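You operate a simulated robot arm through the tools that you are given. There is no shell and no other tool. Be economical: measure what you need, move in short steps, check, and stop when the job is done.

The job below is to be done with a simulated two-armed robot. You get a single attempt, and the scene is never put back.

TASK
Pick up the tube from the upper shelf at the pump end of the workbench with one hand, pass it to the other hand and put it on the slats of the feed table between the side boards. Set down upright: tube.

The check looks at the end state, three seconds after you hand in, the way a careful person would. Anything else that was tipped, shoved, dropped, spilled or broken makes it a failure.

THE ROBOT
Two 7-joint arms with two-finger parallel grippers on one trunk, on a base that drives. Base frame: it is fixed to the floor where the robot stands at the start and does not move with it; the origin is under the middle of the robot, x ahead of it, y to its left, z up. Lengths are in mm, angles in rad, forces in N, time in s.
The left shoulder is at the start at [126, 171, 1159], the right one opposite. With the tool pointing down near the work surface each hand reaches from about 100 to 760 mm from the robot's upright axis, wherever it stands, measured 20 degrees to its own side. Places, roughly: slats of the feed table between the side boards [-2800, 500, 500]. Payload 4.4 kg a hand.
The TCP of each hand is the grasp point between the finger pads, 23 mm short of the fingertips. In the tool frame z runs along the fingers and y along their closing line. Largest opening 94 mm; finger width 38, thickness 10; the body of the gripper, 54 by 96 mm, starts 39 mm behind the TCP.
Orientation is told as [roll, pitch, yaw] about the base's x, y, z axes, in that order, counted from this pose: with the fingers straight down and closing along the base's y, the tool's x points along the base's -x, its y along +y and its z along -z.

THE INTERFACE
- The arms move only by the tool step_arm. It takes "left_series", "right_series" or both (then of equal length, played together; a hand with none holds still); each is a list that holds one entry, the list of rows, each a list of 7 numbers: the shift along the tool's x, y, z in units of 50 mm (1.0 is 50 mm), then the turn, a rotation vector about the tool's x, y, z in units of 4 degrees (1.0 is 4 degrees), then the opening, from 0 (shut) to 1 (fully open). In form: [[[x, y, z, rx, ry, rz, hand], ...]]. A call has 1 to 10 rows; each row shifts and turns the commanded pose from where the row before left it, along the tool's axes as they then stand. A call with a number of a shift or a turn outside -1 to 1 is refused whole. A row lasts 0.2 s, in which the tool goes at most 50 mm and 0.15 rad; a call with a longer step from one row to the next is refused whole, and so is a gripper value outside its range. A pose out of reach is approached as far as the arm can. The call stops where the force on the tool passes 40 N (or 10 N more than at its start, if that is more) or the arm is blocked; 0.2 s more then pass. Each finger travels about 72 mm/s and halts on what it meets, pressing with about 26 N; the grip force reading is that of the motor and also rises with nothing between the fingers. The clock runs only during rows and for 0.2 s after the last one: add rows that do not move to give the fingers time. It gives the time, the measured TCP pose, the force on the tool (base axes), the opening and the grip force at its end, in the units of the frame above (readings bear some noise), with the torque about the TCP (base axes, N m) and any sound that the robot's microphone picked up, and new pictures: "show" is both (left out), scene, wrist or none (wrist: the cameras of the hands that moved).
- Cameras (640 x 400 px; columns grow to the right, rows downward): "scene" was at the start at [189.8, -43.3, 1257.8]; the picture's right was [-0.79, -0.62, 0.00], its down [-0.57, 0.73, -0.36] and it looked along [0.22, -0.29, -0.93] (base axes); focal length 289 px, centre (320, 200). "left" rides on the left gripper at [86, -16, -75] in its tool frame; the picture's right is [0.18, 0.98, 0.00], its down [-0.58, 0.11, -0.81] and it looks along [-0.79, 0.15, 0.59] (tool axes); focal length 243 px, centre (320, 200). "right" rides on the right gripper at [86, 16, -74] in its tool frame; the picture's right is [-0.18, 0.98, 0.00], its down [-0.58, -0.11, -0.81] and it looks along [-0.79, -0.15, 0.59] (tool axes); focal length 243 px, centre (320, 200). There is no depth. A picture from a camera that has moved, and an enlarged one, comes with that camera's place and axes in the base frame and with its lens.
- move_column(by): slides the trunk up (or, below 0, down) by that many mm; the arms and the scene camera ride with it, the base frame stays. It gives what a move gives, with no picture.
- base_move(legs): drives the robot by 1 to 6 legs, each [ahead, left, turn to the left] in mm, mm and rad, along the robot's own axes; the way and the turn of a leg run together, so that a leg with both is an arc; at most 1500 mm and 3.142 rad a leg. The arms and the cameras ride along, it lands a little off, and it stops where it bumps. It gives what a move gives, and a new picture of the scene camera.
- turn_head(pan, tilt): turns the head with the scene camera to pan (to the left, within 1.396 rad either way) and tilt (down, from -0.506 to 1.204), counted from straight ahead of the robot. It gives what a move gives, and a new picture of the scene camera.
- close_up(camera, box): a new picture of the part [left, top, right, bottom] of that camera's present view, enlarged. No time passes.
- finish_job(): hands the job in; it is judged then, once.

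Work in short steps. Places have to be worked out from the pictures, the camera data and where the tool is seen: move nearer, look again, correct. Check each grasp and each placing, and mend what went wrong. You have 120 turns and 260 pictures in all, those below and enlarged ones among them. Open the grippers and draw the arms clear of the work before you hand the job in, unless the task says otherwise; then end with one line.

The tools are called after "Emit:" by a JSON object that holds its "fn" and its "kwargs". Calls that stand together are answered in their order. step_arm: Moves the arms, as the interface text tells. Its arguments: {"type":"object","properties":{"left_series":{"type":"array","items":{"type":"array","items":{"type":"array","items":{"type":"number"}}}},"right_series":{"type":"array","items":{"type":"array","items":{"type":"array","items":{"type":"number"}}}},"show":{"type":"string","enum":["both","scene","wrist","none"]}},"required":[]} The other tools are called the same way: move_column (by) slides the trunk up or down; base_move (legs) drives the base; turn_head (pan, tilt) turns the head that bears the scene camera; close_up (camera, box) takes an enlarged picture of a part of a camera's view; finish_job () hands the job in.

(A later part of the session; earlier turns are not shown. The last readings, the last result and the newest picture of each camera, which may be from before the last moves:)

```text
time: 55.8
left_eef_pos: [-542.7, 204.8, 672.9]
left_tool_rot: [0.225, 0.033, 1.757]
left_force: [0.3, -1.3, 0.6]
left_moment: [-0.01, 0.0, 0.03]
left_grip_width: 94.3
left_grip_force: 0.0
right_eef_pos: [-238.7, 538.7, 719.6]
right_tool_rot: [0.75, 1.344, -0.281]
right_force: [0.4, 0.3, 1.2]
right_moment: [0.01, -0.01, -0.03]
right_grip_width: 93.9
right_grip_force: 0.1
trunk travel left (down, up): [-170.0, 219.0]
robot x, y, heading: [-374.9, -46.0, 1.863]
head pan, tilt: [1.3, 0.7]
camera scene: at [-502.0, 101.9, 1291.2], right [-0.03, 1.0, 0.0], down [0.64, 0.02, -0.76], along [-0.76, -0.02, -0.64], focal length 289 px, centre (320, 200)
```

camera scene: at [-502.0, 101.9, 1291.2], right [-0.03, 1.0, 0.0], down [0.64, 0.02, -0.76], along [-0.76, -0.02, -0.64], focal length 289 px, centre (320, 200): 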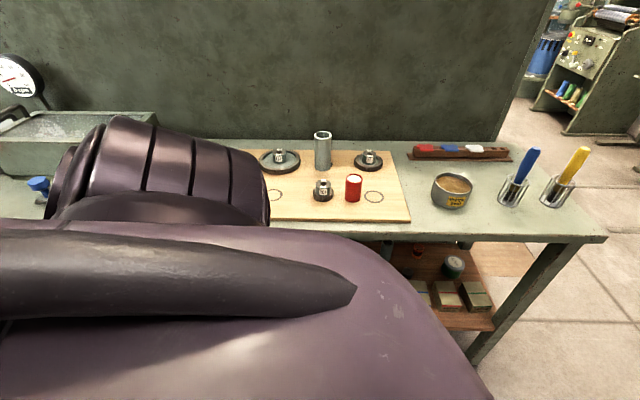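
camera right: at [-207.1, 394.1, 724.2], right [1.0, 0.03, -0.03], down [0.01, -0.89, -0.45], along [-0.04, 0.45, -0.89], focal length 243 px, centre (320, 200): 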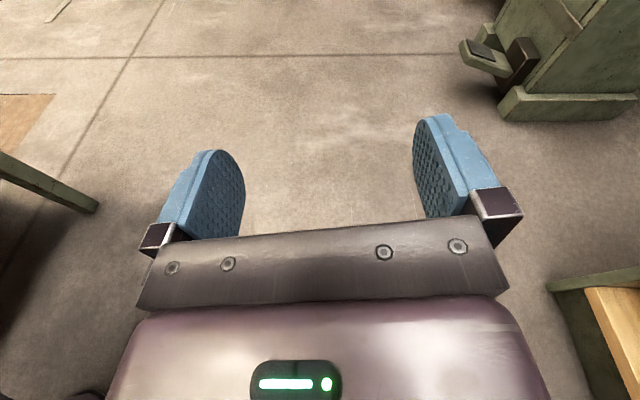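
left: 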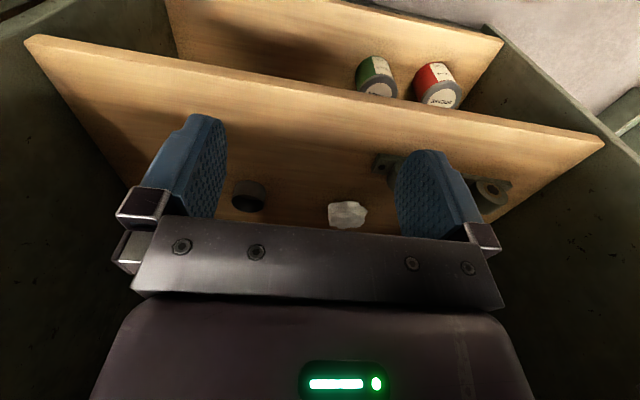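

The table's visible items stand upright. I check its other half with a bit more turn.

Emit:
{"fn": "base_move", "kwargs": {"legs": [[0, 0, 0.4]]}}

Emit:
{"fn": "turn_head", "kwargs": {"pan": 0.95, "tilt": 0.7}}

```text
time: 57.4
left_eef_pos: [-627.9, 117.5, 670.8]
left_tool_rot: [0.228, 0.033, 2.15]
left_force: [0.2, 0.4, -0.3]
left_moment: [0.03, 0.04, 0.0]
left_grip_width: 94.0
left_grip_force: 0.0
right_eef_pos: [-473.5, 543.6, 718.8]
right_tool_rot: [0.752, 1.344, 0.115]
right_force: [0.5, 0.2, 0.7]
right_moment: [-0.02, 0.02, 0.01]
right_grip_width: 94.2
right_grip_force: 0.0
trunk travel left (down, up): [-170.0, 219.0]
robot x, y, heading: [-369.8, -46.4, 2.259]
head pan, tilt: [1.3, 0.7]
camera scene: at [-549.2, 40.1, 1291.2], right [-0.41, 0.91, 0.0], down [0.59, 0.26, -0.76], along [-0.7, -0.31, -0.64], focal length 289 px, centre (320, 200)
```

scene: 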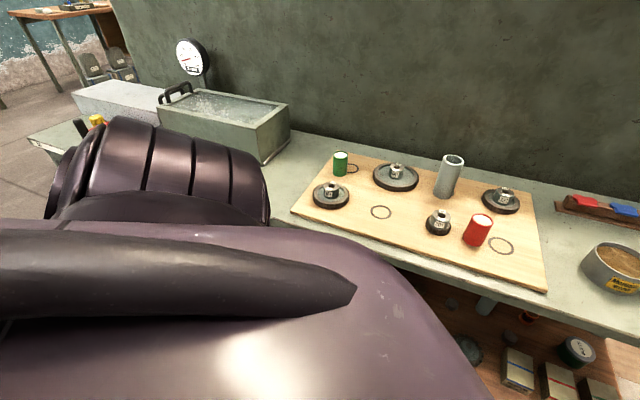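

```text
time: 58.2
left_eef_pos: [-628.2, 117.6, 671.4]
left_tool_rot: [0.226, 0.033, 2.152]
left_force: [-0.3, 0.1, -0.7]
left_moment: [0.02, 0.0, 0.03]
left_grip_width: 94.2
left_grip_force: 0.1
right_eef_pos: [-473.3, 543.3, 719.8]
right_tool_rot: [0.75, 1.344, 0.114]
right_force: [0.0, -0.2, -0.3]
right_moment: [0.01, 0.0, 0.01]
right_grip_width: 94.0
right_grip_force: 0.1
trunk travel left (down, up): [-170.0, 219.0]
robot x, y, heading: [-368.7, -47.1, 2.262]
head pan, tilt: [0.949, 0.7]
camera scene: at [-556.2, 68.8, 1291.2], right [-0.07, 1.0, 0.0], down [0.64, 0.04, -0.76], along [-0.76, -0.05, -0.64], focal length 289 px, centre (320, 200)
```

scene: 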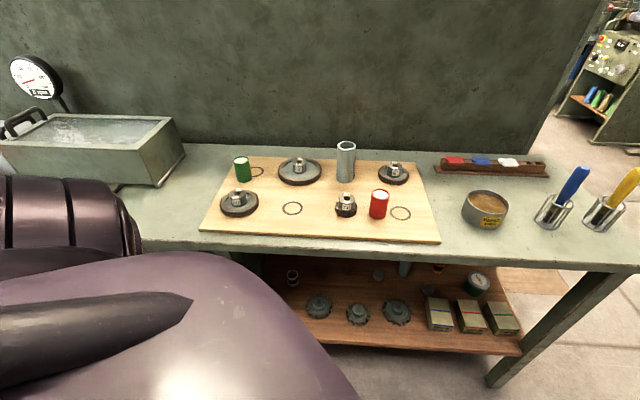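

All is in order there. The left arm had scraped the robot's own body; I straighten it, moving it a bit up and forward, then face the bench again.

Emit:
{"fn": "step_arm", "kwargs": {"left_series": [[[-0.3, 0, -0.8, 0.8, 0, -0.39, 1], [-0.3, 0.3, -0.8, 0.8, 0, -0.39, 1], [-0.3, 0.3, -0.8, 0.8, 0, -0.39, 1], [-0.3, 0.3, -0.8, 0.8, 0, -0.39, 1]]], "show": "none"}}

Emit:
{"fn": "base_move", "kwargs": {"legs": [[0, 0, -2.262]]}}

Emit:
{"fn": "turn_head", "kwargs": {"pan": 0, "tilt": 0.7}}

```text
time: 59.0
left_eef_pos: [-686.8, 99.7, 753.6]
left_tool_rot: [0.261, 0.058, 2.149]
left_force: [0.1, 0.8, 0.6]
left_moment: [0.02, -0.02, -0.03]
left_grip_width: 94.1
left_grip_force: 0.1
right_eef_pos: [-472.1, 544.3, 719.8]
right_tool_rot: [0.753, 1.344, 0.116]
right_force: [0.0, -0.4, 0.1]
right_moment: [0.0, 0.01, 0.0]
right_grip_width: 93.8
right_grip_force: 0.1
trunk travel left (down, up): [-170.0, 219.0]
robot x, y, heading: [-371.4, -48.9, 2.259]
head pan, tilt: [0.949, 0.7]
stopped in row 3 (left hand): the arm was blocked; the commanded pose is now the measured one
```

```text
time: 64.7
left_eef_pos: [-62.2, 112.2, 753.7]
left_tool_rot: [0.258, 0.057, -0.075]
left_force: [-0.5, 0.1, -0.1]
left_moment: [-0.01, -0.01, 0.01]
left_grip_width: 94.1
left_grip_force: 0.1
right_eef_pos: [161.6, -326.4, 719.0]
right_tool_rot: [0.749, 1.345, -2.112]
right_force: [-0.5, 0.5, -0.1]
right_moment: [-0.03, -0.04, -0.04]
right_grip_width: 94.0
right_grip_force: 0.1
trunk travel left (down, up): [-170.0, 219.0]
robot x, y, heading: [-370.5, -45.0, 0.033]
head pan, tilt: [0.949, 0.7]
camera scene: at [-166.2, 29.3, 1291.2], right [0.83, -0.55, 0.0], down [-0.36, -0.54, -0.76], along [0.42, 0.64, -0.64], focal length 289 px, centre (320, 200)
```

scene: 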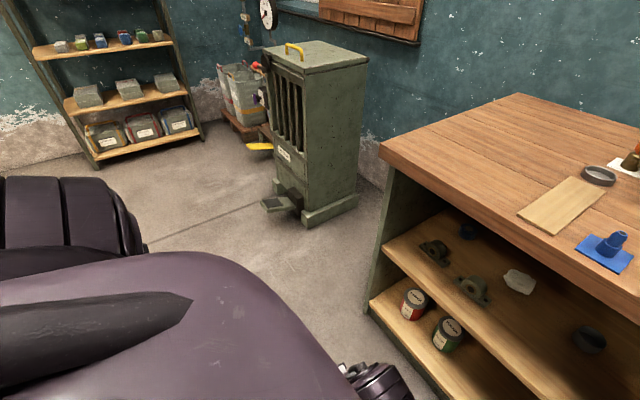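

```text
time: 65.9
left_eef_pos: [-61.1, 111.5, 753.1]
left_tool_rot: [0.261, 0.058, -0.077]
left_force: [-0.8, 0.1, 0.1]
left_moment: [0.03, 0.02, 0.02]
left_grip_width: 94.0
left_grip_force: 0.0
right_eef_pos: [161.1, -327.0, 718.2]
right_tool_rot: [0.751, 1.344, -2.113]
right_force: [0.0, -0.2, -0.3]
right_moment: [0.0, -0.02, 0.03]
right_grip_width: 93.9
right_grip_force: 0.1
trunk travel left (down, up): [-170.0, 219.0]
robot x, y, heading: [-368.2, -47.2, 0.036]
head pan, tilt: [0.0, 0.7]
camera scene: at [-128.3, -38.4, 1291.2], right [0.04, -1.0, 0.0], down [-0.64, -0.02, -0.76], along [0.76, 0.03, -0.64], focal length 289 px, centre (320, 200)
```

scene: 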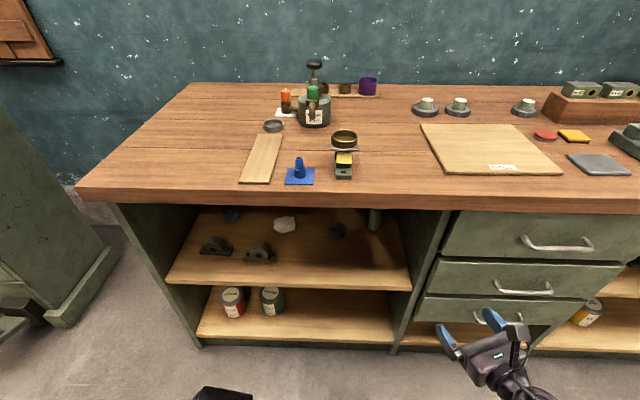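

The left arm still seems jammed against the body; I try to free it by shifting left only.

Emit:
{"fn": "step_arm", "kwargs": {"left_series": [[[0, 0.8, 0, 0, 0, 0, 1], [0, 0.8, 0, 0, 0, 0, 1], [0, 0.8, 0, 0, 0, 0, 1], [0, 0, 0, 1, 0, 0, 1], [0, 0, 0, 1, 0, 0, 1], [0, 0, 0, 1, 0, 0, 1]]], "show": "wrist"}}

Emit:
{"fn": "turn_head", "kwargs": {"pan": 0.5, "tilt": 1.2}}

```text
time: 67.1
left_eef_pos: [-53.1, 275.8, 791.3]
left_tool_rot: [0.31, 0.095, -0.163]
left_force: [-0.3, 0.2, -0.6]
left_moment: [0.01, 0.0, -0.01]
left_grip_width: 94.0
left_grip_force: 0.0
left hand out of reach, approached as far as the arm can: row 6
right_eef_pos: [162.0, -327.7, 718.7]
right_tool_rot: [0.753, 1.344, -2.112]
right_force: [-0.5, 0.0, -0.2]
right_moment: [-0.01, 0.0, 0.0]
right_grip_width: 94.1
right_grip_force: 0.1
trunk travel left (down, up): [-170.0, 219.0]
robot x, y, heading: [-373.3, -48.0, 0.029]
head pan, tilt: [0.0, 0.7]
stopped in row 6 (left hand): the arm was blocked; the commanded pose is now the measured one
camera left: at [-138.8, 252.5, 864.5], right [0.0, 0.95, 0.32], down [0.62, -0.25, 0.74], along [0.78, 0.2, -0.59], focal length 243 px, centre (320, 200)
```

left: 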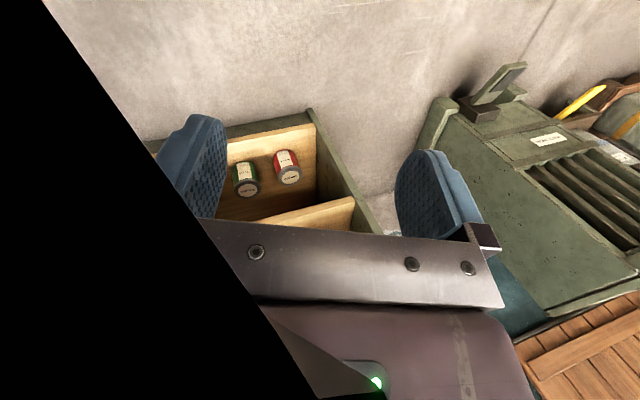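

```text
time: 68.0
left_eef_pos: [-53.5, 276.9, 790.3]
left_tool_rot: [0.311, 0.096, -0.163]
left_force: [-0.3, 0.0, 0.4]
left_moment: [0.03, 0.04, -0.02]
left_grip_width: 94.0
left_grip_force: 0.1
right_eef_pos: [161.7, -327.6, 719.2]
right_tool_rot: [0.751, 1.344, -2.112]
right_force: [0.3, 0.8, -1.5]
right_moment: [-0.01, 0.0, 0.01]
right_grip_width: 93.7
right_grip_force: 0.0
trunk travel left (down, up): [-170.0, 219.0]
robot x, y, heading: [-371.2, -49.6, 0.041]
head pan, tilt: [0.499, 1.201]
camera scene: at [-165.0, -12.9, 1255.3], right [0.51, -0.86, 0.0], down [-0.8, -0.47, -0.36], along [0.31, 0.18, -0.93], focal length 289 px, centre (320, 200)
```

scene: 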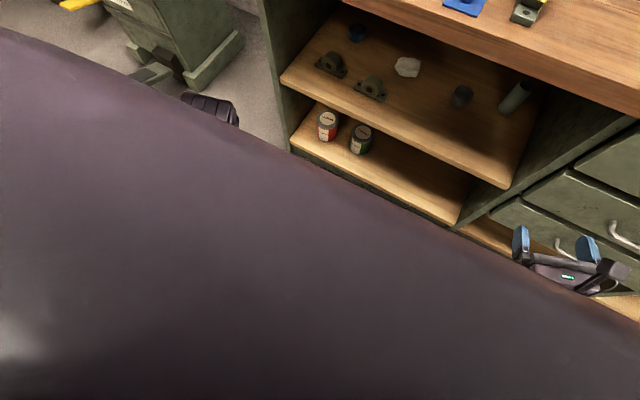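

Emit:
{"fn": "step_arm", "kwargs": {"left_series": [[[-1, 0, -0.3, 0, 0, 0, 1], [-1, 0, -0.3, 0, 0, 0, 1], [-1, 0, -0.3, 0, 0, 0, 1], [-0.5, 0, -0.3, 0, 0, 0, 1], [0, 0, 0, 1, 0, 0, 1], [0, 0, 0, 1, 0, 0, 1], [0, 0, 0, 1, 0, 0, 1]]], "show": "wrist"}}

```text
refused: row 1 steps farther than a row can; nothing moved
```

Emit:
{"fn": "step_arm", "kwargs": {"left_series": [[[-0.9, 0, -0.3, 0, 0, 0, 1], [-0.9, 0, -0.3, 0, 0, 0, 1], [-0.9, 0, -0.3, 0, 0, 0, 1], [-0.5, 0, -0.3, 0, 0, 0, 1], [0, 0, 0, 1, 0, 0, 1], [0, 0, 0, 1, 0, 0, 1], [0, 0, 0, 1, 0, 0, 1]]], "show": "wrist"}}

```text
time: 68.7
left_eef_pos: [40.6, 286.7, 822.5]
left_tool_rot: [0.462, 0.119, -0.211]
left_force: [-0.1, 0.8, 0.0]
left_moment: [-0.01, -0.02, 0.02]
left_grip_width: 93.9
left_grip_force: 0.0
right_eef_pos: [161.1, -325.1, 718.9]
right_tool_rot: [0.753, 1.341, -2.11]
right_force: [-0.2, 0.2, 0.1]
right_moment: [-0.01, 0.0, -0.03]
right_grip_width: 94.3
right_grip_force: 0.1
trunk travel left (down, up): [-170.0, 219.0]
robot x, y, heading: [-372.6, -48.1, 0.036]
head pan, tilt: [0.499, 1.201]
stopped in row 3 (left hand): the arm was blocked; the commanded pose is now the measured one
camera left: at [-45.4, 256.7, 891.6], right [0.06, 0.89, 0.46], down [0.6, -0.4, 0.7], along [0.8, 0.23, -0.55], focal length 243 px, centre (320, 200)
```

left: 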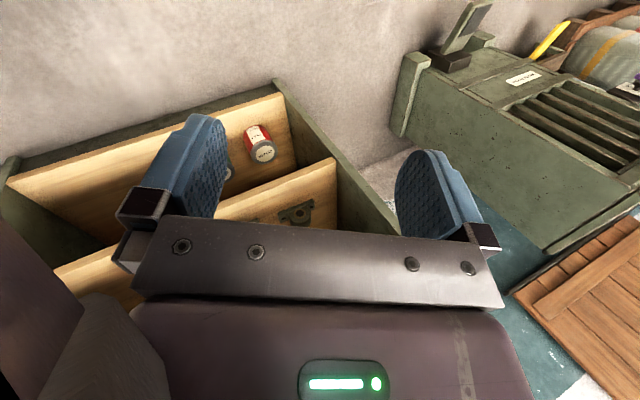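

I need to see how the left arm sits; I look with the head in a few directions.

Emit:
{"fn": "turn_head", "kwargs": {"pan": 0.9, "tilt": 0.9}}

Emit:
{"fn": "turn_head", "kwargs": {"pan": 0.0, "tilt": 1.2}}

Emit:
{"fn": "turn_head", "kwargs": {"pan": -0.9, "tilt": 1.0}}

```text
time: 69.6
left_eef_pos: [42.4, 284.9, 822.2]
left_tool_rot: [0.461, 0.117, -0.214]
left_force: [-0.1, 0.9, 0.0]
left_moment: [0.02, 0.0, 0.04]
left_grip_width: 94.1
left_grip_force: 0.1
right_eef_pos: [160.7, -325.8, 719.3]
right_tool_rot: [0.751, 1.343, -2.113]
right_force: [0.7, 1.5, -0.5]
right_moment: [0.0, -0.02, 0.0]
right_grip_width: 94.0
right_grip_force: 0.0
trunk travel left (down, up): [-170.0, 219.0]
robot x, y, heading: [-372.8, -44.7, 0.036]
head pan, tilt: [0.901, 0.901]
camera scene: at [-168.3, 19.5, 1275.0], right [0.8, -0.59, 0.0], down [-0.47, -0.63, -0.62], along [0.37, 0.5, -0.78], focal length 289 px, centre (320, 200)
```

scene: 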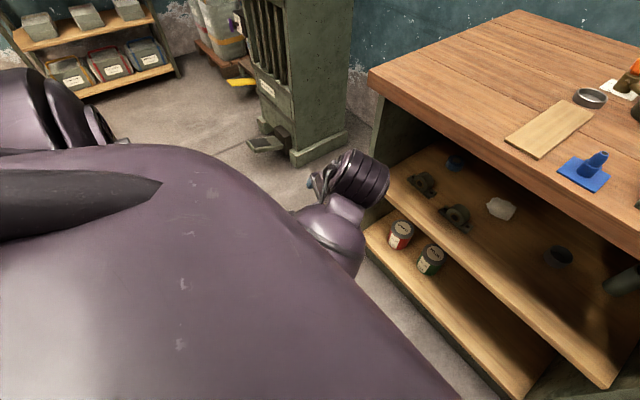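

```text
time: 70.8
left_eef_pos: [41.6, 285.1, 823.7]
left_tool_rot: [0.459, 0.121, -0.212]
left_force: [-0.6, 0.1, -0.1]
left_moment: [0.02, 0.01, -0.02]
left_grip_width: 93.8
left_grip_force: 0.1
right_eef_pos: [161.2, -326.7, 718.4]
right_tool_rot: [0.751, 1.345, -2.11]
right_force: [-0.1, -1.2, -0.4]
right_moment: [0.01, 0.04, -0.01]
right_grip_width: 94.1
right_grip_force: 0.1
trunk travel left (down, up): [-170.0, 219.0]
robot x, y, heading: [-370.2, -48.3, 0.037]
head pan, tilt: [0.0, 1.201]
camera scene: at [-157.2, -39.2, 1255.3], right [0.04, -1.0, 0.0], down [-0.93, -0.03, -0.36], along [0.36, 0.01, -0.93], focal length 289 px, centre (320, 200)
```

scene: 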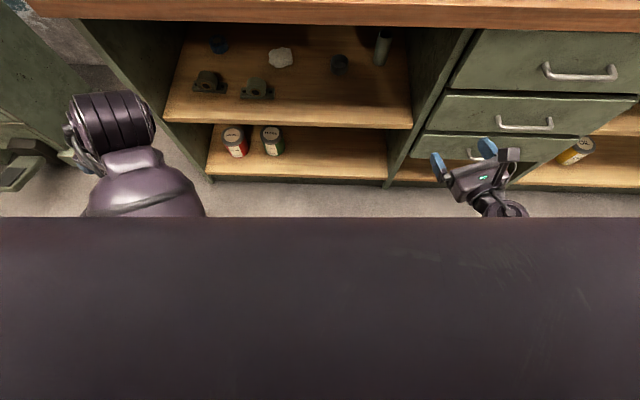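

```text
time: 72.0
left_eef_pos: [41.6, 286.0, 822.0]
left_tool_rot: [0.46, 0.12, -0.212]
left_force: [0.2, 0.5, 0.2]
left_moment: [0.02, -0.02, 0.0]
left_grip_width: 94.1
left_grip_force: 0.2
right_eef_pos: [161.7, -327.7, 718.2]
right_tool_rot: [0.75, 1.344, -2.112]
right_force: [-0.5, -0.1, -0.4]
right_moment: [0.02, -0.02, 0.01]
right_grip_width: 94.0
right_grip_force: 0.0
trunk travel left (down, up): [-170.0, 219.0]
robot x, y, heading: [-369.9, -48.1, 0.037]
head pan, tilt: [-0.901, 1.0]
camera scene: at [-167.9, -94.2, 1267.8], right [-0.76, -0.65, 0.0], down [-0.55, 0.64, -0.54], along [0.35, -0.41, -0.84], focal length 289 px, centre (320, 200)
```

scene: 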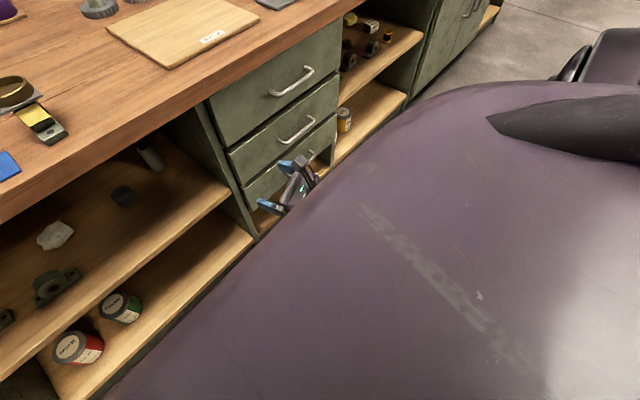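

The large purple surface is just the robot's chest; the left wrist is in an odd posture but clear. I try to bring the left hand back upright in small combined steps.

Emit:
{"fn": "step_arm", "kwargs": {"left_series": [[[0, -0.5, 0, 0, 0, 0, 1], [0, -0.5, 0, 0, 0, 0, 1], [0, 0, 0, 0.7, 0, 0, 1], [0, 0, 0, 0.7, 0, 0, 1], [0, 0, 0, 0.7, 0, 0, 1], [0, 0, 0, 0.7, 0, 0, 1]]], "show": "none"}}

Emit:
{"fn": "step_arm", "kwargs": {"left_series": [[[0, 0, 0, 0, 0, -0.8, 1], [0, 0, 0, 0, 0, -0.8, 1], [0, 0, 0, 0, 0, -0.8, 1], [0, 0, 0, 0, 0, -0.8, 1]]], "show": "none"}}

Emit:
{"fn": "step_arm", "kwargs": {"left_series": [[[0, 0, 0, 0.7, 0, 0, 1], [0, 0, 0, 0.7, 0, 0, 1], [0, 0, 0, 0.7, 0, 0, 1], [0, 0, 0, 0.7, 0, 0, 1]]], "show": "none"}}

```text
time: 73.5
left_eef_pos: [45.7, 255.8, 813.7]
left_tool_rot: [0.405, 0.129, -0.315]
left_force: [0.4, 0.2, 0.5]
left_moment: [0.02, -0.02, 0.02]
left_grip_width: 94.1
left_grip_force: 0.1
right_eef_pos: [162.3, -326.6, 718.8]
right_tool_rot: [0.751, 1.343, -2.111]
right_force: [0.4, 0.2, -0.3]
right_moment: [0.01, 0.01, 0.01]
right_grip_width: 94.0
right_grip_force: 0.1
trunk travel left (down, up): [-170.0, 219.0]
robot x, y, heading: [-371.9, -49.7, 0.031]
head pan, tilt: [-0.901, 1.0]
stopped in row 6 (left hand): the arm was blocked; the commanded pose is now the measured one
```

```text
time: 74.5
left_eef_pos: [48.4, 265.9, 817.0]
left_tool_rot: [0.481, 0.044, -0.142]
left_force: [0.2, -0.1, 0.0]
left_moment: [-0.01, 0.07, 0.0]
left_grip_width: 93.9
left_grip_force: 0.0
right_eef_pos: [161.2, -326.7, 718.4]
right_tool_rot: [0.75, 1.344, -2.113]
right_force: [-0.3, 0.5, 0.2]
right_moment: [0.02, 0.02, -0.02]
right_grip_width: 94.0
right_grip_force: 0.1
trunk travel left (down, up): [-170.0, 219.0]
robot x, y, heading: [-370.8, -46.8, 0.036]
head pan, tilt: [-0.901, 1.0]
```

```text
time: 75.4
left_eef_pos: [66.3, 258.9, 832.7]
left_tool_rot: [0.419, 0.029, -0.258]
left_force: [-0.8, 0.5, 0.1]
left_moment: [0.02, -0.01, 0.0]
left_grip_width: 93.8
left_grip_force: 0.0
right_eef_pos: [162.0, -326.8, 720.1]
right_tool_rot: [0.753, 1.343, -2.111]
right_force: [0.0, -0.2, 0.4]
right_moment: [0.02, 0.01, 0.0]
right_grip_width: 93.9
right_grip_force: 0.0
trunk travel left (down, up): [-170.0, 219.0]
robot x, y, heading: [-367.5, -45.2, 0.033]
head pan, tilt: [-0.901, 1.0]
stopped in row 4 (left hand): the arm was blocked; the commanded pose is now the measured one
```

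Emit:
{"fn": "step_arm", "kwargs": {"left_series": [[[0.6, -0.5, 0.5, 0, 0, 0, 1], [0.6, -0.5, 0.5, 0, 0, 0, 1], [0.6, -0.5, 0.5, 0, 0, 0, 1], [0.6, -0.5, 0.5, 0, 0, 0, 1]]], "show": "none"}}

Emit:
{"fn": "step_arm", "kwargs": {"left_series": [[[0, 0, 0, 0.7, 0, -0.4, 1], [0, 0, 0, 0.7, 0, -0.4, 1], [0, 0, 0, 0.7, 0, -0.4, 1], [0, 0, 0, 0.7, 0, -0.4, 1], [0, 0, 0, 0.7, 0, -0.4, 1], [0, 0, 0, 0.7, 0, -0.4, 1]]], "show": "wrist"}}

Emit:
{"fn": "turn_head", "kwargs": {"pan": 0.0, "tilt": 1.2}}

```text
time: 76.4
left_eef_pos: [-58.4, 261.9, 712.2]
left_tool_rot: [0.477, 0.031, -0.296]
left_force: [0.0, -0.2, -0.3]
left_moment: [0.0, 0.0, 0.03]
left_grip_width: 94.0
left_grip_force: 0.0
right_eef_pos: [160.4, -327.8, 720.8]
right_tool_rot: [0.754, 1.344, -2.112]
right_force: [0.0, -0.5, -0.3]
right_moment: [0.03, 0.01, -0.01]
right_grip_width: 94.0
right_grip_force: 0.0
trunk travel left (down, up): [-170.0, 219.0]
robot x, y, heading: [-371.9, -48.4, 0.035]
head pan, tilt: [-0.901, 1.0]
```

```text
time: 77.8
left_eef_pos: [-67.2, 272.0, 708.4]
left_tool_rot: [0.246, 0.011, -0.198]
left_force: [0.7, 0.2, -0.1]
left_moment: [-0.01, -0.02, 0.02]
left_grip_width: 93.9
left_grip_force: 0.0
right_eef_pos: [162.3, -325.9, 719.4]
right_tool_rot: [0.752, 1.343, -2.11]
right_force: [-0.9, -0.6, -0.3]
right_moment: [-0.04, -0.03, 0.02]
right_grip_width: 93.9
right_grip_force: 0.1
trunk travel left (down, up): [-170.0, 219.0]
robot x, y, heading: [-373.6, -49.6, 0.037]
head pan, tilt: [-0.901, 1.0]
stopped in row 6 (left hand): the arm was blocked; the commanded pose is now the measured one
camera left: at [-158.2, 256.6, 777.3], right [0.01, 0.97, 0.24], down [0.56, -0.21, 0.8], along [0.83, 0.13, -0.55], focal length 243 px, centre (320, 200)
```

left: 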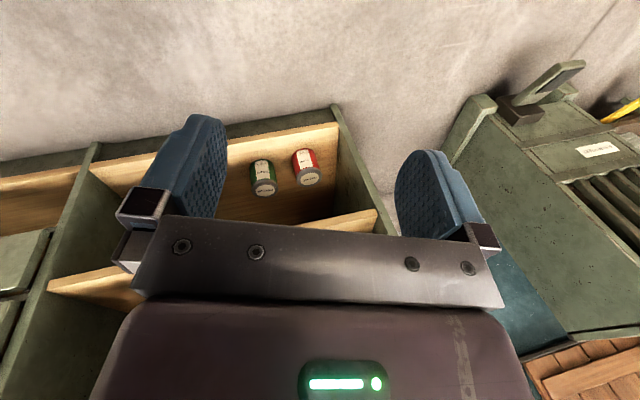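

```text
time: 79.0
left_eef_pos: [-67.5, 272.0, 707.8]
left_tool_rot: [0.247, 0.014, -0.197]
left_force: [-0.4, -0.3, 0.0]
left_moment: [0.01, 0.0, -0.05]
left_grip_width: 93.9
left_grip_force: 0.1
right_eef_pos: [162.5, -327.2, 719.1]
right_tool_rot: [0.749, 1.343, -2.111]
right_force: [0.0, 0.0, -0.8]
right_moment: [0.01, 0.01, -0.01]
right_grip_width: 93.7
right_grip_force: 0.0
trunk travel left (down, up): [-170.0, 219.0]
robot x, y, heading: [-370.1, -47.1, 0.041]
head pan, tilt: [0.0, 1.201]
camera scene: at [-157.2, -39.3, 1255.3], right [0.03, -1.0, 0.0], down [-0.93, -0.03, -0.36], along [0.36, 0.01, -0.93], focal length 289 px, centre (320, 200)
```

scene: 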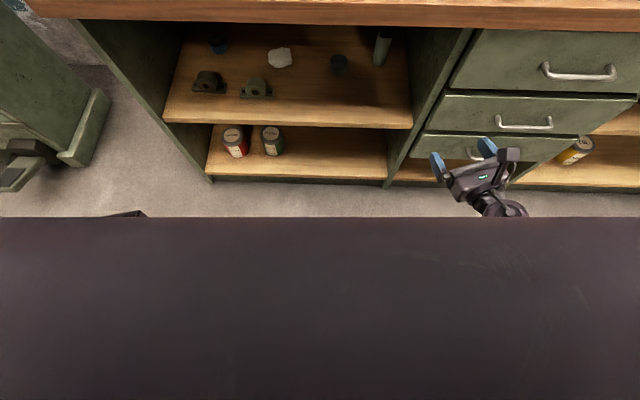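

Lower and closer lets it straighten. I continue the same way.

Emit:
{"fn": "step_arm", "kwargs": {"left_series": [[[0, -0.4, 0.5, 0, 0, -0.3, 1], [0, -0.4, 0.5, 0, 0, -0.3, 1], [0, -0.4, 0, 0.6, 0, -0.5, 1], [0, -0.4, 0, 0.6, 0, -0.5, 1], [0, -0.2, 0, 0.6, 0, -0.5, 1], [0, -0.2, 0, 0.6, 0, -0.3, 1], [0, 0, 0, 0.6, 0, 0, 1], [0, 0, 0, 0.6, 0, 0, 1]]], "show": "none"}}

```text
time: 80.8
left_eef_pos: [-76.8, 201.5, 639.0]
left_tool_rot: [0.034, -0.021, -0.08]
left_force: [-1.2, -0.2, -0.6]
left_moment: [0.03, -0.02, 0.0]
left_grip_width: 94.2
left_grip_force: 0.1
right_eef_pos: [161.3, -326.6, 719.5]
right_tool_rot: [0.751, 1.345, -2.111]
right_force: [-0.9, -0.5, 0.0]
right_moment: [0.01, 0.01, -0.03]
right_grip_width: 94.1
right_grip_force: 0.1
trunk travel left (down, up): [-170.0, 219.0]
robot x, y, heading: [-369.6, -47.9, 0.033]
head pan, tilt: [0.0, 1.201]
```

The left hand is straight again. Now I lower the trunk in small steps.

Emit:
{"fn": "move_column", "kwargs": {"by": -60}}

Emit:
{"fn": "move_column", "kwargs": {"by": -50}}

```text
time: 81.2
left_eef_pos: [-82.0, 192.0, 623.0]
left_tool_rot: [-0.002, -0.013, -0.034]
left_force: [0.5, 4.2, 14.9]
left_moment: [-0.65, 0.32, -0.01]
left_grip_width: 92.6
left_grip_force: 0.1
right_eef_pos: [158.0, -327.6, 696.5]
right_tool_rot: [0.704, 1.335, -2.158]
right_force: [-0.5, 0.2, 0.9]
right_moment: [-0.03, -0.02, 0.01]
right_grip_width: 94.3
right_grip_force: 0.0
trunk travel left (down, up): [-153.0, 235.0]
robot x, y, heading: [-371.2, -45.7, 0.036]
head pan, tilt: [0.0, 1.201]
stopped: the force on the tool passed its limit at 96 N (the readings are from after the stop); the commanded pose is now the measured one
```

```text
time: 81.6
left_eef_pos: [-83.0, 192.3, 622.5]
left_tool_rot: [-0.005, -0.015, -0.034]
left_force: [-6.5, 3.1, 19.9]
left_moment: [-0.82, 0.48, -0.49]
left_grip_width: 92.5
left_grip_force: 0.0
right_eef_pos: [159.7, -327.3, 693.5]
right_tool_rot: [0.701, 1.333, -2.16]
right_force: [-0.8, 0.8, -0.5]
right_moment: [0.0, 0.0, -0.01]
right_grip_width: 94.1
right_grip_force: 0.0
trunk travel left (down, up): [-151.0, 238.0]
robot x, y, heading: [-371.7, -46.1, 0.037]
head pan, tilt: [0.0, 1.201]
stopped: the force on the tool passed its limit at 64 N (the readings are from after the stop); the commanded pose is now the measured one
```

The contact is the robot's own front deck at z≈600 (reaching about 390 mm ahead). So hands over it must stay above ~625. I raise the left hand, and turn the right hand to point forward, 30° down, camera on top.

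Emit:
{"fn": "step_arm", "kwargs": {"left_series": [[[0, 0, -0.5, 0, 0, 0, 1], [0, 0, -0.5, 0, 0, 0, 1], [0, 0, -0.3, 0, 0, 0, 1], [0, 0, 0, 0, 0, 0, 1], [0, 0, 0, 0, 0, 0, 1], [0, 0, 0, 0, 0, 0, 1]]], "right_series": [[[0, 0, 0, -0.45, -0.85, 0.55, 1], [0, 0, 0, -0.45, -0.85, 0.55, 1], [0, 0, 0, -0.45, -0.85, 0.55, 1], [0, 0, 0, -0.45, -0.85, 0.55, 1], [0, 0, 0, -0.45, -0.85, 0.55, 1], [0, 0, 0, -0.45, -0.85, 0.55, 1]]], "show": "none"}}

```text
time: 83.0
left_eef_pos: [-83.0, 192.7, 687.9]
left_tool_rot: [-0.005, -0.012, -0.034]
left_force: [0.3, -1.1, -1.2]
left_moment: [-0.02, -0.01, 0.02]
left_grip_width: 94.1
left_grip_force: 0.1
right_eef_pos: [156.4, -326.6, 693.7]
right_tool_rot: [0.0, 1.046, -3.105]
right_force: [1.4, -0.7, -0.1]
right_moment: [-0.02, 0.01, 0.03]
right_grip_width: 94.3
right_grip_force: 0.0
trunk travel left (down, up): [-151.0, 238.0]
robot x, y, heading: [-373.3, -47.1, 0.031]
head pan, tilt: [0.0, 1.201]
```

Orientation is exact. Now lower and extend the hand to entry height in the free space.

Emit:
{"fn": "step_arm", "kwargs": {"right_series": [[[-0.28, -0.2, 0.74, 0, 0, 0, 1], [-0.28, -0.2, 0.74, 0, 0, 0, 1], [-0.28, -0.2, 0.74, 0, 0, 0, 1], [-0.28, -0.2, 0.74, 0, 0, 0, 1]]], "show": "wrist"}}

Emit:
{"fn": "turn_head", "kwargs": {"pan": -0.25, "tilt": 0.9}}

```text
time: 84.0
left_eef_pos: [-83.3, 191.2, 688.2]
left_tool_rot: [-0.005, -0.011, -0.032]
left_force: [0.1, 0.2, -0.1]
left_moment: [-0.01, 0.0, -0.05]
left_grip_width: 94.0
left_grip_force: 0.1
right_eef_pos: [256.2, -283.6, 570.7]
right_tool_rot: [-0.001, 1.048, -3.102]
right_force: [-0.5, -0.1, -0.3]
right_moment: [-0.01, -0.02, 0.02]
right_grip_width: 94.0
right_grip_force: 0.1
trunk travel left (down, up): [-151.0, 238.0]
robot x, y, heading: [-368.2, -46.9, 0.036]
head pan, tilt: [0.0, 1.201]
camera right: at [236.4, -302.3, 682.3], right [-0.05, -0.99, -0.16], down [-0.99, 0.07, -0.1], along [0.11, 0.15, -0.98], focal length 243 px, centre (320, 200)
```

right: 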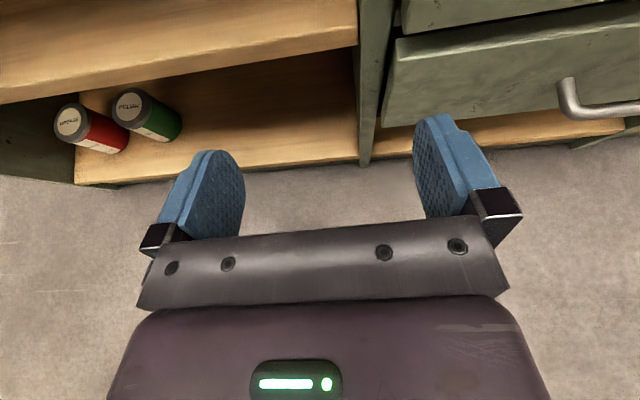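

```text
time: 84.8
left_eef_pos: [-82.7, 192.3, 687.5]
left_tool_rot: [-0.002, -0.012, -0.032]
left_force: [0.1, 0.3, -0.2]
left_moment: [-0.03, 0.0, 0.0]
left_grip_width: 94.0
left_grip_force: 0.2
right_eef_pos: [257.8, -285.0, 572.4]
right_tool_rot: [0.0, 1.05, -3.104]
right_force: [0.0, -0.4, 0.8]
right_moment: [-0.02, 0.02, 0.0]
right_grip_width: 94.2
right_grip_force: 0.0
trunk travel left (down, up): [-151.0, 238.0]
robot x, y, heading: [-370.9, -48.7, 0.037]
head pan, tilt: [-0.25, 0.901]
camera scene: at [-120.1, -56.4, 1252.8], right [-0.21, -0.98, 0.0], down [-0.77, 0.17, -0.62], along [0.61, -0.13, -0.78], focal length 289 px, centre (320, 200)
```

scene: 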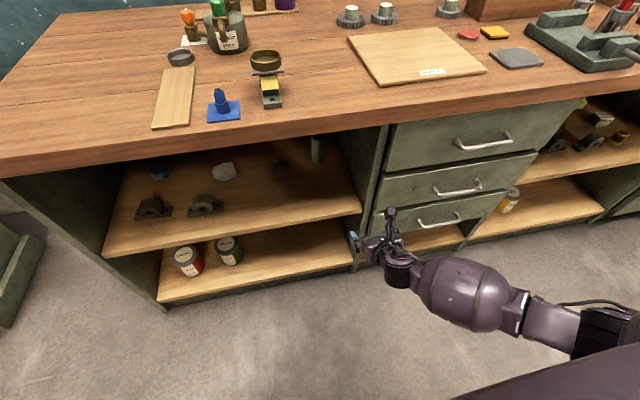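

The forearm comes in from the right and would strike the divider. Yawing the hand to point ~35° rightward should bring the forearm straighter; I do that and look.

Emit:
{"fn": "step_arm", "kwargs": {"right_series": [[[0, 0, 0, -0.93, 0, 0.54, 1], [0, 0, 0, -0.93, 0, 0.54, 1], [0, 0, 0, -0.93, 0, 0.54, 1], [0, 0, 0, -0.93, 0, 0.54, 1], [0, 0, 0, -0.93, 0, 0.54, 1], [0, 0, 0, -0.93, 0, 0.54, 1], [0, 0, 0, -0.93, 0, 0.54, 1], [0, 0, 0, -0.93, 0, 0.54, 1]]], "show": "scene"}}

```text
time: 86.6
left_eef_pos: [-81.7, 192.4, 688.7]
left_tool_rot: [-0.003, -0.013, -0.034]
left_force: [-0.1, -0.2, -0.3]
left_moment: [0.05, 0.01, 0.01]
left_grip_width: 93.9
left_grip_force: 0.2
right_eef_pos: [255.8, -283.6, 571.7]
right_tool_rot: [-0.004, 1.047, 2.573]
right_force: [0.0, 1.2, -0.8]
right_moment: [0.0, 0.02, 0.0]
right_grip_width: 94.1
right_grip_force: 0.0
trunk travel left (down, up): [-151.0, 238.0]
robot x, y, heading: [-367.4, -48.5, 0.035]
head pan, tilt: [-0.25, 0.901]
camera scene: at [-120.0, -56.4, 1252.8], right [-0.21, -0.98, 0.0], down [-0.77, 0.17, -0.62], along [0.61, -0.13, -0.78], focal length 289 px, centre (320, 200)
```

scene: 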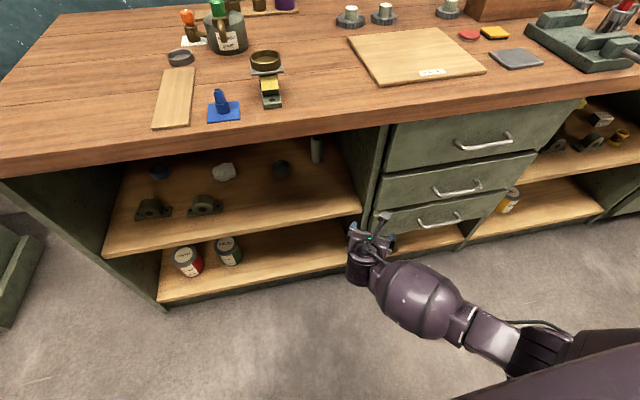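

Still too far right. I shift the base left 200 mm and reach right with the arm, so the forearm comes in more from the left.

Emit:
{"fn": "base_move", "kwargs": {"legs": [[0, 210, -0.035]]}}

Emit:
{"fn": "step_arm", "kwargs": {"right_series": [[[0.215, 0.674, 0.372, 0, 0, 0, 1], [0.215, 0.674, 0.372, 0, 0, 0, 1], [0.215, 0.674, 0.372, 0, 0, 0, 1], [0.215, 0.674, 0.372, 0, 0, 0, 1]]], "show": "scene"}}

```text
time: 89.0
left_eef_pos: [-78.2, 387.5, 688.0]
left_tool_rot: [-0.003, -0.013, -0.068]
left_force: [-0.1, -0.2, -0.4]
left_moment: [-0.01, 0.0, 0.01]
left_grip_width: 94.0
left_grip_force: 0.0
right_eef_pos: [244.3, -98.9, 570.7]
right_tool_rot: [-0.003, 1.048, 2.542]
right_force: [0.0, 0.7, 0.1]
right_moment: [0.02, 0.01, 0.03]
right_grip_width: 93.9
right_grip_force: 0.1
trunk travel left (down, up): [-151.0, 238.0]
robot x, y, heading: [-377.3, 155.5, 0.004]
head pan, tilt: [-0.25, 0.901]
camera scene: at [-124.2, 140.6, 1252.9], right [-0.25, -0.97, 0.0], down [-0.76, 0.19, -0.62], along [0.6, -0.15, -0.78], focal length 289 px, centre (320, 200)
```

scene: 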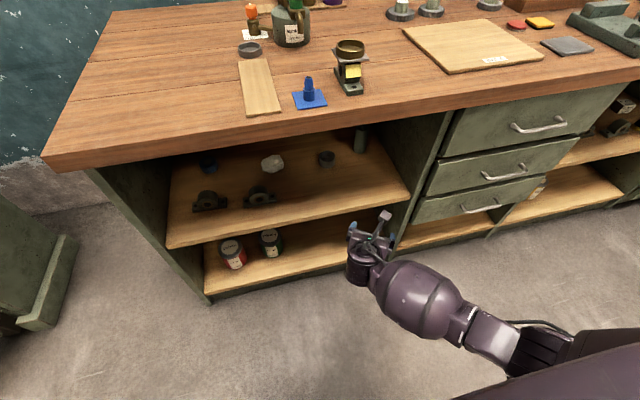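

```text
time: 90.0
left_eef_pos: [-77.6, 387.2, 688.2]
left_tool_rot: [-0.002, -0.012, -0.067]
left_force: [1.2, -0.3, -0.8]
left_moment: [0.01, -0.03, -0.03]
left_grip_width: 93.8
left_grip_force: 0.1
right_eef_pos: [239.0, -261.3, 570.3]
right_tool_rot: [-0.007, 1.046, 2.54]
right_force: [1.2, -0.2, 0.8]
right_moment: [0.0, 0.0, -0.03]
right_grip_width: 93.9
right_grip_force: 0.0
trunk travel left (down, up): [-151.0, 238.0]
robot x, y, heading: [-372.0, 157.5, -0.002]
head pan, tilt: [-0.25, 0.901]
camera scene: at [-124.2, 140.2, 1252.8], right [-0.25, -0.97, 0.0], down [-0.76, 0.19, -0.62], along [0.6, -0.15, -0.78], focal length 289 px, centre (320, 200)
```

scene: 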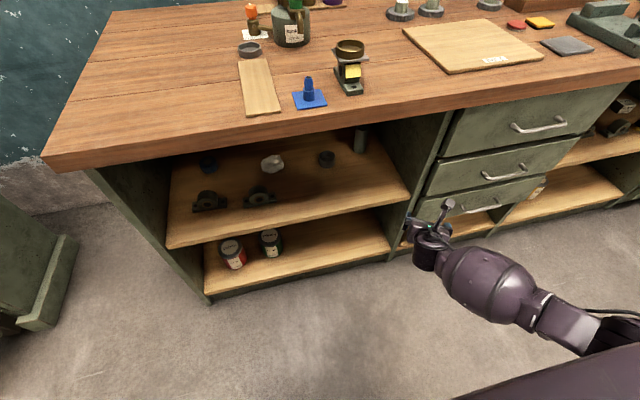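

Better. A further 16° of yaw will bring the ball-shaped wrist well clear of the divider (its face at y≈-312).

Emit:
{"fn": "step_arm", "kwargs": {"right_series": [[[0, 0, 0, -0.87, 0, 0.5, 1], [0, 0, 0, -0.87, 0, 0.5, 1], [0, 0, 0, -0.87, 0, 0.5, 1], [0, 0, 0, -0.87, 0, 0.5, 1]]], "show": "scene"}}

```text
time: 91.0
left_eef_pos: [-78.8, 388.3, 688.1]
left_tool_rot: [-0.003, -0.012, -0.068]
left_force: [0.7, 0.8, 0.1]
left_moment: [0.0, -0.01, -0.03]
left_grip_width: 94.0
left_grip_force: 0.1
right_eef_pos: [239.1, -260.3, 572.4]
right_tool_rot: [-0.003, 1.047, 2.26]
right_force: [0.6, 0.4, 0.7]
right_moment: [0.0, -0.04, 0.01]
right_grip_width: 94.1
right_grip_force: 0.1
trunk travel left (down, up): [-151.0, 238.0]
robot x, y, heading: [-375.8, 154.2, 0.003]
head pan, tilt: [-0.25, 0.901]
camera scene: at [-124.1, 140.5, 1252.8], right [-0.25, -0.97, 0.0], down [-0.76, 0.19, -0.62], along [0.6, -0.15, -0.78], focal length 289 px, centre (320, 200)
```

scene: 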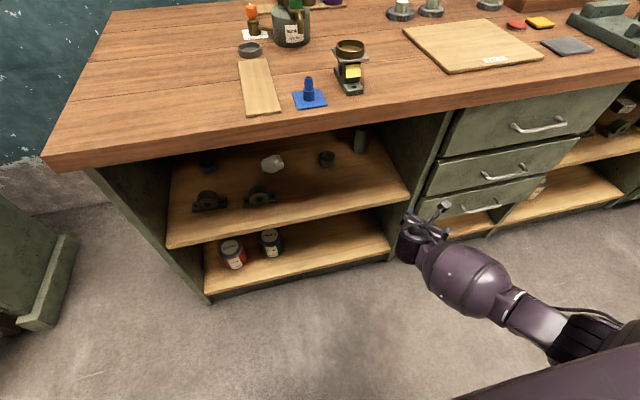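

Clear now. I shift the hand +95 mm in y to line up with the staging point, lower the trunk 45 mm, then drive ahead and look with the wrist camera.

Emit:
{"fn": "step_arm", "kwargs": {"right_series": [[[-0.244, -0.403, -0.424, 0, 0, 0, 1], [-0.244, -0.403, -0.424, 0, 0, 0, 1], [-0.244, -0.403, -0.424, 0, 0, 0, 1]]], "show": "none"}}

Emit:
{"fn": "step_arm", "kwargs": {"right_series": [[[0.4, 0, -0.25, 0, 0, 0, 1], [0.4, 0, -0.25, 0, 0, 0, 1]]], "show": "none"}}

Emit:
{"fn": "move_column", "kwargs": {"by": -45}}

Emit:
{"fn": "base_move", "kwargs": {"legs": [[230, 0, 0]]}}

Emit:
{"fn": "close_up", "kwargs": {"camera": "right", "box": [0, 0, 640, 400]}}

```text
time: 91.8
left_eef_pos: [-78.5, 387.2, 687.6]
left_tool_rot: [-0.003, -0.013, -0.068]
left_force: [-0.2, 0.0, -0.3]
left_moment: [0.02, -0.01, 0.02]
left_grip_width: 93.8
left_grip_force: 0.1
right_eef_pos: [238.9, -166.7, 571.1]
right_tool_rot: [-0.003, 1.048, 2.26]
right_force: [-0.6, -0.1, -0.2]
right_moment: [0.01, 0.02, 0.01]
right_grip_width: 94.0
right_grip_force: 0.0
trunk travel left (down, up): [-151.0, 238.0]
robot x, y, heading: [-373.3, 156.2, 0.001]
head pan, tilt: [-0.25, 0.901]
```

```text
time: 92.4
left_eef_pos: [-78.7, 387.0, 688.4]
left_tool_rot: [-0.005, -0.012, -0.067]
left_force: [0.6, 1.4, 0.8]
left_moment: [0.01, 0.03, 0.02]
left_grip_width: 93.9
left_grip_force: 0.1
right_eef_pos: [237.4, -163.6, 620.8]
right_tool_rot: [-0.002, 1.047, 2.261]
right_force: [0.9, 0.3, 0.4]
right_moment: [-0.01, -0.06, -0.03]
right_grip_width: 93.8
right_grip_force: 0.0
trunk travel left (down, up): [-151.0, 238.0]
robot x, y, heading: [-376.8, 156.1, 0.003]
head pan, tilt: [-0.25, 0.901]
```

```text
time: 93.3
left_eef_pos: [-78.4, 388.3, 644.1]
left_tool_rot: [-0.003, -0.015, -0.067]
left_force: [0.4, 0.7, -0.1]
left_moment: [0.01, -0.03, -0.04]
left_grip_width: 94.0
left_grip_force: 0.1
right_eef_pos: [239.1, -161.8, 575.3]
right_tool_rot: [-0.006, 1.048, 2.259]
right_force: [0.0, 0.2, 0.1]
right_moment: [0.04, 0.0, -0.01]
right_grip_width: 94.1
right_grip_force: 0.1
trunk travel left (down, up): [-106.0, 283.0]
robot x, y, heading: [-373.7, 159.9, 0.001]
head pan, tilt: [-0.25, 0.901]
```

```text
time: 95.0
left_eef_pos: [152.7, 388.2, 642.9]
left_tool_rot: [-0.003, -0.012, -0.069]
left_force: [0.2, 0.5, -0.2]
left_moment: [0.01, 0.0, 0.03]
left_grip_width: 93.7
left_grip_force: 0.1
right_eef_pos: [467.1, -164.3, 573.8]
right_tool_rot: [-0.002, 1.046, 2.261]
right_force: [-0.2, -1.0, 0.0]
right_moment: [-0.02, 0.02, -0.01]
right_grip_width: 93.8
right_grip_force: 0.0
trunk travel left (down, up): [-106.0, 283.0]
robot x, y, heading: [-144.6, 154.6, -0.002]
head pan, tilt: [-0.25, 0.901]
camera scene: at [152.2, 140.0, 1197.8], right [-0.25, -0.97, 0.0], down [-0.76, 0.19, -0.62], along [0.6, -0.15, -0.78], focal length 289 px, centre (320, 200)
```

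scene: 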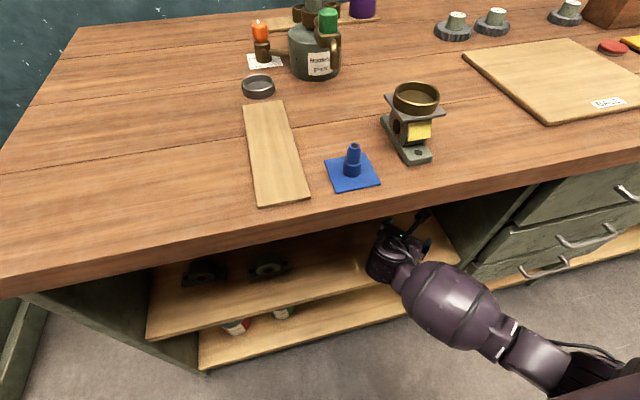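

```text
1.00 times, centred on (320, 200) of right (not enlarged: the box is as wide or as high as the picture)
camera zoom: at [442.3, -159.2, 685.1], right [-0.82, -0.56, -0.16], down [-0.55, 0.83, -0.1], along [0.19, 0.01, -0.98], focal length 243 px, centre (320, 200)
```

zoom: 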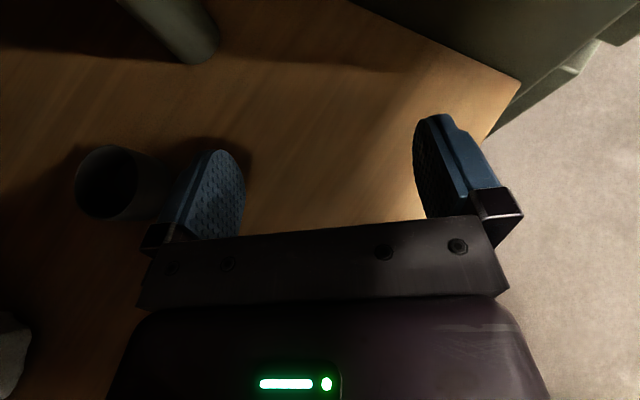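

The wrist view shows the tube (≈[670, -213]) and the ring (≈[622, -75]). I drive 100 mm ahead, keeping above the ring, and look again.

Emit:
{"fn": "base_move", "kwargs": {"legs": [[100, 0, 0]]}}

Emit:
{"fn": "step_arm", "kwargs": {"right_series": [[[0.1, -0.3, 0.05, 0, 0, 0, 1], [0.1, -0.5, 0.1, 0, 0, 0, 1]]], "show": "wrist"}}

```text
time: 96.2
left_eef_pos: [250.1, 386.8, 642.7]
left_tool_rot: [-0.003, -0.013, -0.07]
left_force: [-0.1, -0.4, -0.1]
left_moment: [-0.05, 0.02, 0.03]
left_grip_width: 93.8
left_grip_force: 0.1
right_eef_pos: [566.8, -163.9, 572.9]
right_tool_rot: [-0.003, 1.046, 2.263]
right_force: [1.1, -0.5, 0.5]
right_moment: [0.01, 0.02, 0.01]
right_grip_width: 93.9
right_grip_force: 0.1
trunk travel left (down, up): [-106.0, 283.0]
robot x, y, heading: [-45.0, 159.3, -0.003]
head pan, tilt: [-0.25, 0.901]
camera scene: at [251.2, 140.0, 1197.7], right [-0.25, -0.97, 0.0], down [-0.76, 0.19, -0.62], along [0.6, -0.15, -0.78], focal length 289 px, centre (320, 200)
```

scene: 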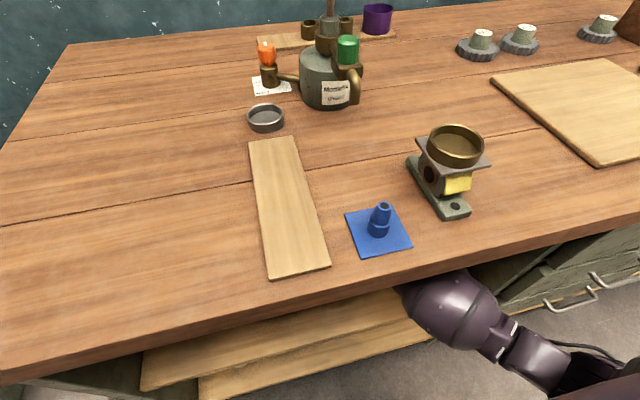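

```text
time: 96.8
left_eef_pos: [251.2, 387.3, 642.8]
left_tool_rot: [-0.004, -0.011, -0.069]
left_force: [-0.4, 0.3, 0.1]
left_moment: [-0.01, -0.01, 0.04]
left_grip_width: 94.1
left_grip_force: 0.1
right_eef_pos: [602.8, -148.6, 578.7]
right_tool_rot: [-0.001, 1.049, 2.262]
right_force: [-0.3, 0.2, -0.1]
right_moment: [0.02, -0.02, 0.02]
right_grip_width: 93.9
right_grip_force: 0.1
trunk travel left (down, up): [-106.0, 283.0]
robot x, y, heading: [-44.6, 155.3, -0.004]
head pan, tilt: [-0.25, 0.901]
camera right: at [578.1, -142.5, 689.8], right [-0.82, -0.56, -0.16], down [-0.55, 0.83, -0.1], along [0.19, 0.01, -0.98], focal length 243 px, centre (320, 200)
```

right: 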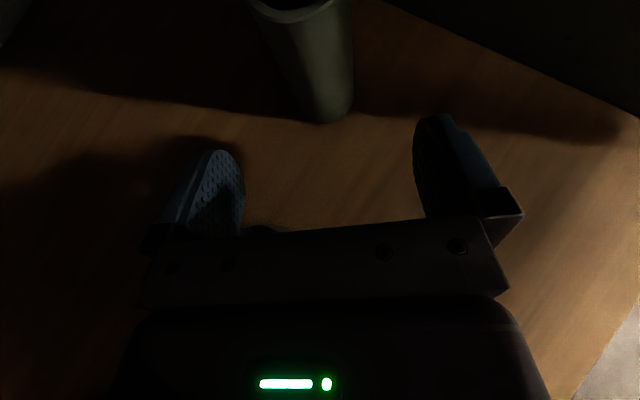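

Aligned: tube ≈90 mm ahead along the hand's heading, centred. I advance along the tool axis (which also lowers the hand), in two stages.

Emit:
{"fn": "step_arm", "kwargs": {"right_series": [[[0.03, 0, 0.4, 0, 0, 0, 1], [0.03, 0, 0.4, 0, 0, 0, 1], [0.03, 0, 0.3, 0, 0, 0, 1]]], "show": "wrist"}}

```text
time: 97.5
left_eef_pos: [250.6, 386.8, 642.0]
left_tool_rot: [-0.003, -0.012, -0.068]
left_force: [-0.1, 0.4, 0.1]
left_moment: [0.01, 0.0, -0.01]
left_grip_width: 93.9
left_grip_force: 0.1
right_eef_pos: [634.9, -185.6, 554.4]
right_tool_rot: [0.001, 1.048, 2.263]
right_force: [-0.7, 0.3, -0.4]
right_moment: [0.0, 0.0, -0.01]
right_grip_width: 93.9
right_grip_force: 0.1
trunk travel left (down, up): [-106.0, 283.0]
robot x, y, heading: [-47.3, 157.8, 0.001]
head pan, tilt: [-0.25, 0.901]
camera right: at [609.6, -179.9, 665.9], right [-0.82, -0.56, -0.16], down [-0.55, 0.83, -0.1], along [0.19, 0.01, -0.98], focal length 243 px, centre (320, 200)
```

right: 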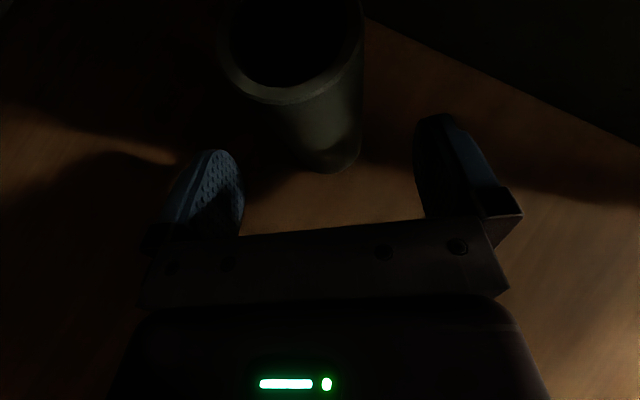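

Tube centre ≈[659, -218.5], top ≈598. I advance the last ~36 mm and then close.

Emit:
{"fn": "step_arm", "kwargs": {"right_series": [[[0, 0.04, 0.36, 0, 0, 0, 1], [0, 0, 0.36, 0, 0, 0, 1]]], "show": "wrist"}}

```text
time: 98.2
left_eef_pos: [250.4, 386.9, 642.4]
left_tool_rot: [-0.004, -0.011, -0.071]
left_force: [-0.2, -0.7, -0.6]
left_moment: [-0.04, -0.01, 0.0]
left_grip_width: 94.0
left_grip_force: 0.0
right_eef_pos: [655.4, -211.0, 537.2]
right_tool_rot: [-0.001, 1.046, 2.262]
right_force: [-0.7, 0.4, -0.8]
right_moment: [-0.03, -0.03, 0.02]
right_grip_width: 94.0
right_grip_force: 0.1
trunk travel left (down, up): [-106.0, 283.0]
robot x, y, heading: [-43.1, 161.0, 0.006]
head pan, tilt: [-0.25, 0.901]
camera right: at [629.6, -205.8, 648.0], right [-0.82, -0.56, -0.16], down [-0.55, 0.83, -0.1], along [0.19, 0.01, -0.98], focal length 243 px, centre (320, 200)
```

right: 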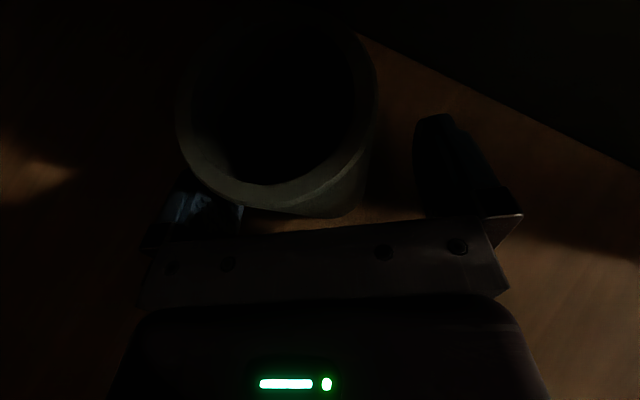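

The tube is between the fingers. Closing.

Emit:
{"fn": "step_arm", "kwargs": {"right_series": [[[0, 0, 0, 0, 0, 0, 0.7], [0, 0, 0, 0, 0, 0, 0.55], [0, 0, 0, 0, 0, 0, 0.4], [0, 0, 0, 0, 0, 0, 0.2], [0, 0, 0, 0, 0, 0, 0], [0, 0, 0, 0, 0, 0, 0]]], "show": "wrist"}}

```text
time: 99.5
left_eef_pos: [251.0, 387.4, 643.0]
left_tool_rot: [-0.005, -0.011, -0.07]
left_force: [0.8, -0.1, -0.1]
left_moment: [-0.01, -0.01, 0.02]
left_grip_width: 93.9
left_grip_force: 0.1
right_eef_pos: [654.6, -209.5, 536.5]
right_tool_rot: [-0.001, 1.049, 2.262]
right_force: [-0.6, -0.4, 0.6]
right_moment: [-0.03, 0.01, 0.03]
right_grip_width: 46.8
right_grip_force: 26.2
trunk travel left (down, up): [-106.0, 283.0]
robot x, y, heading: [-45.0, 158.6, -0.003]
head pan, tilt: [-0.25, 0.901]
camera right: at [629.3, -205.7, 648.1], right [-0.82, -0.56, -0.16], down [-0.55, 0.83, -0.1], along [0.19, 0.01, -0.98], focal length 243 px, centre (320, 200)
```

right: 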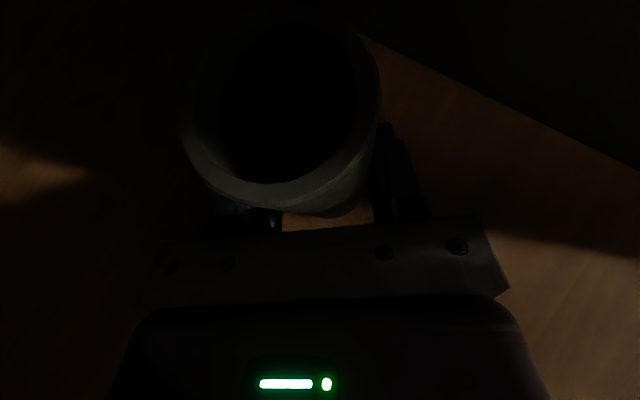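

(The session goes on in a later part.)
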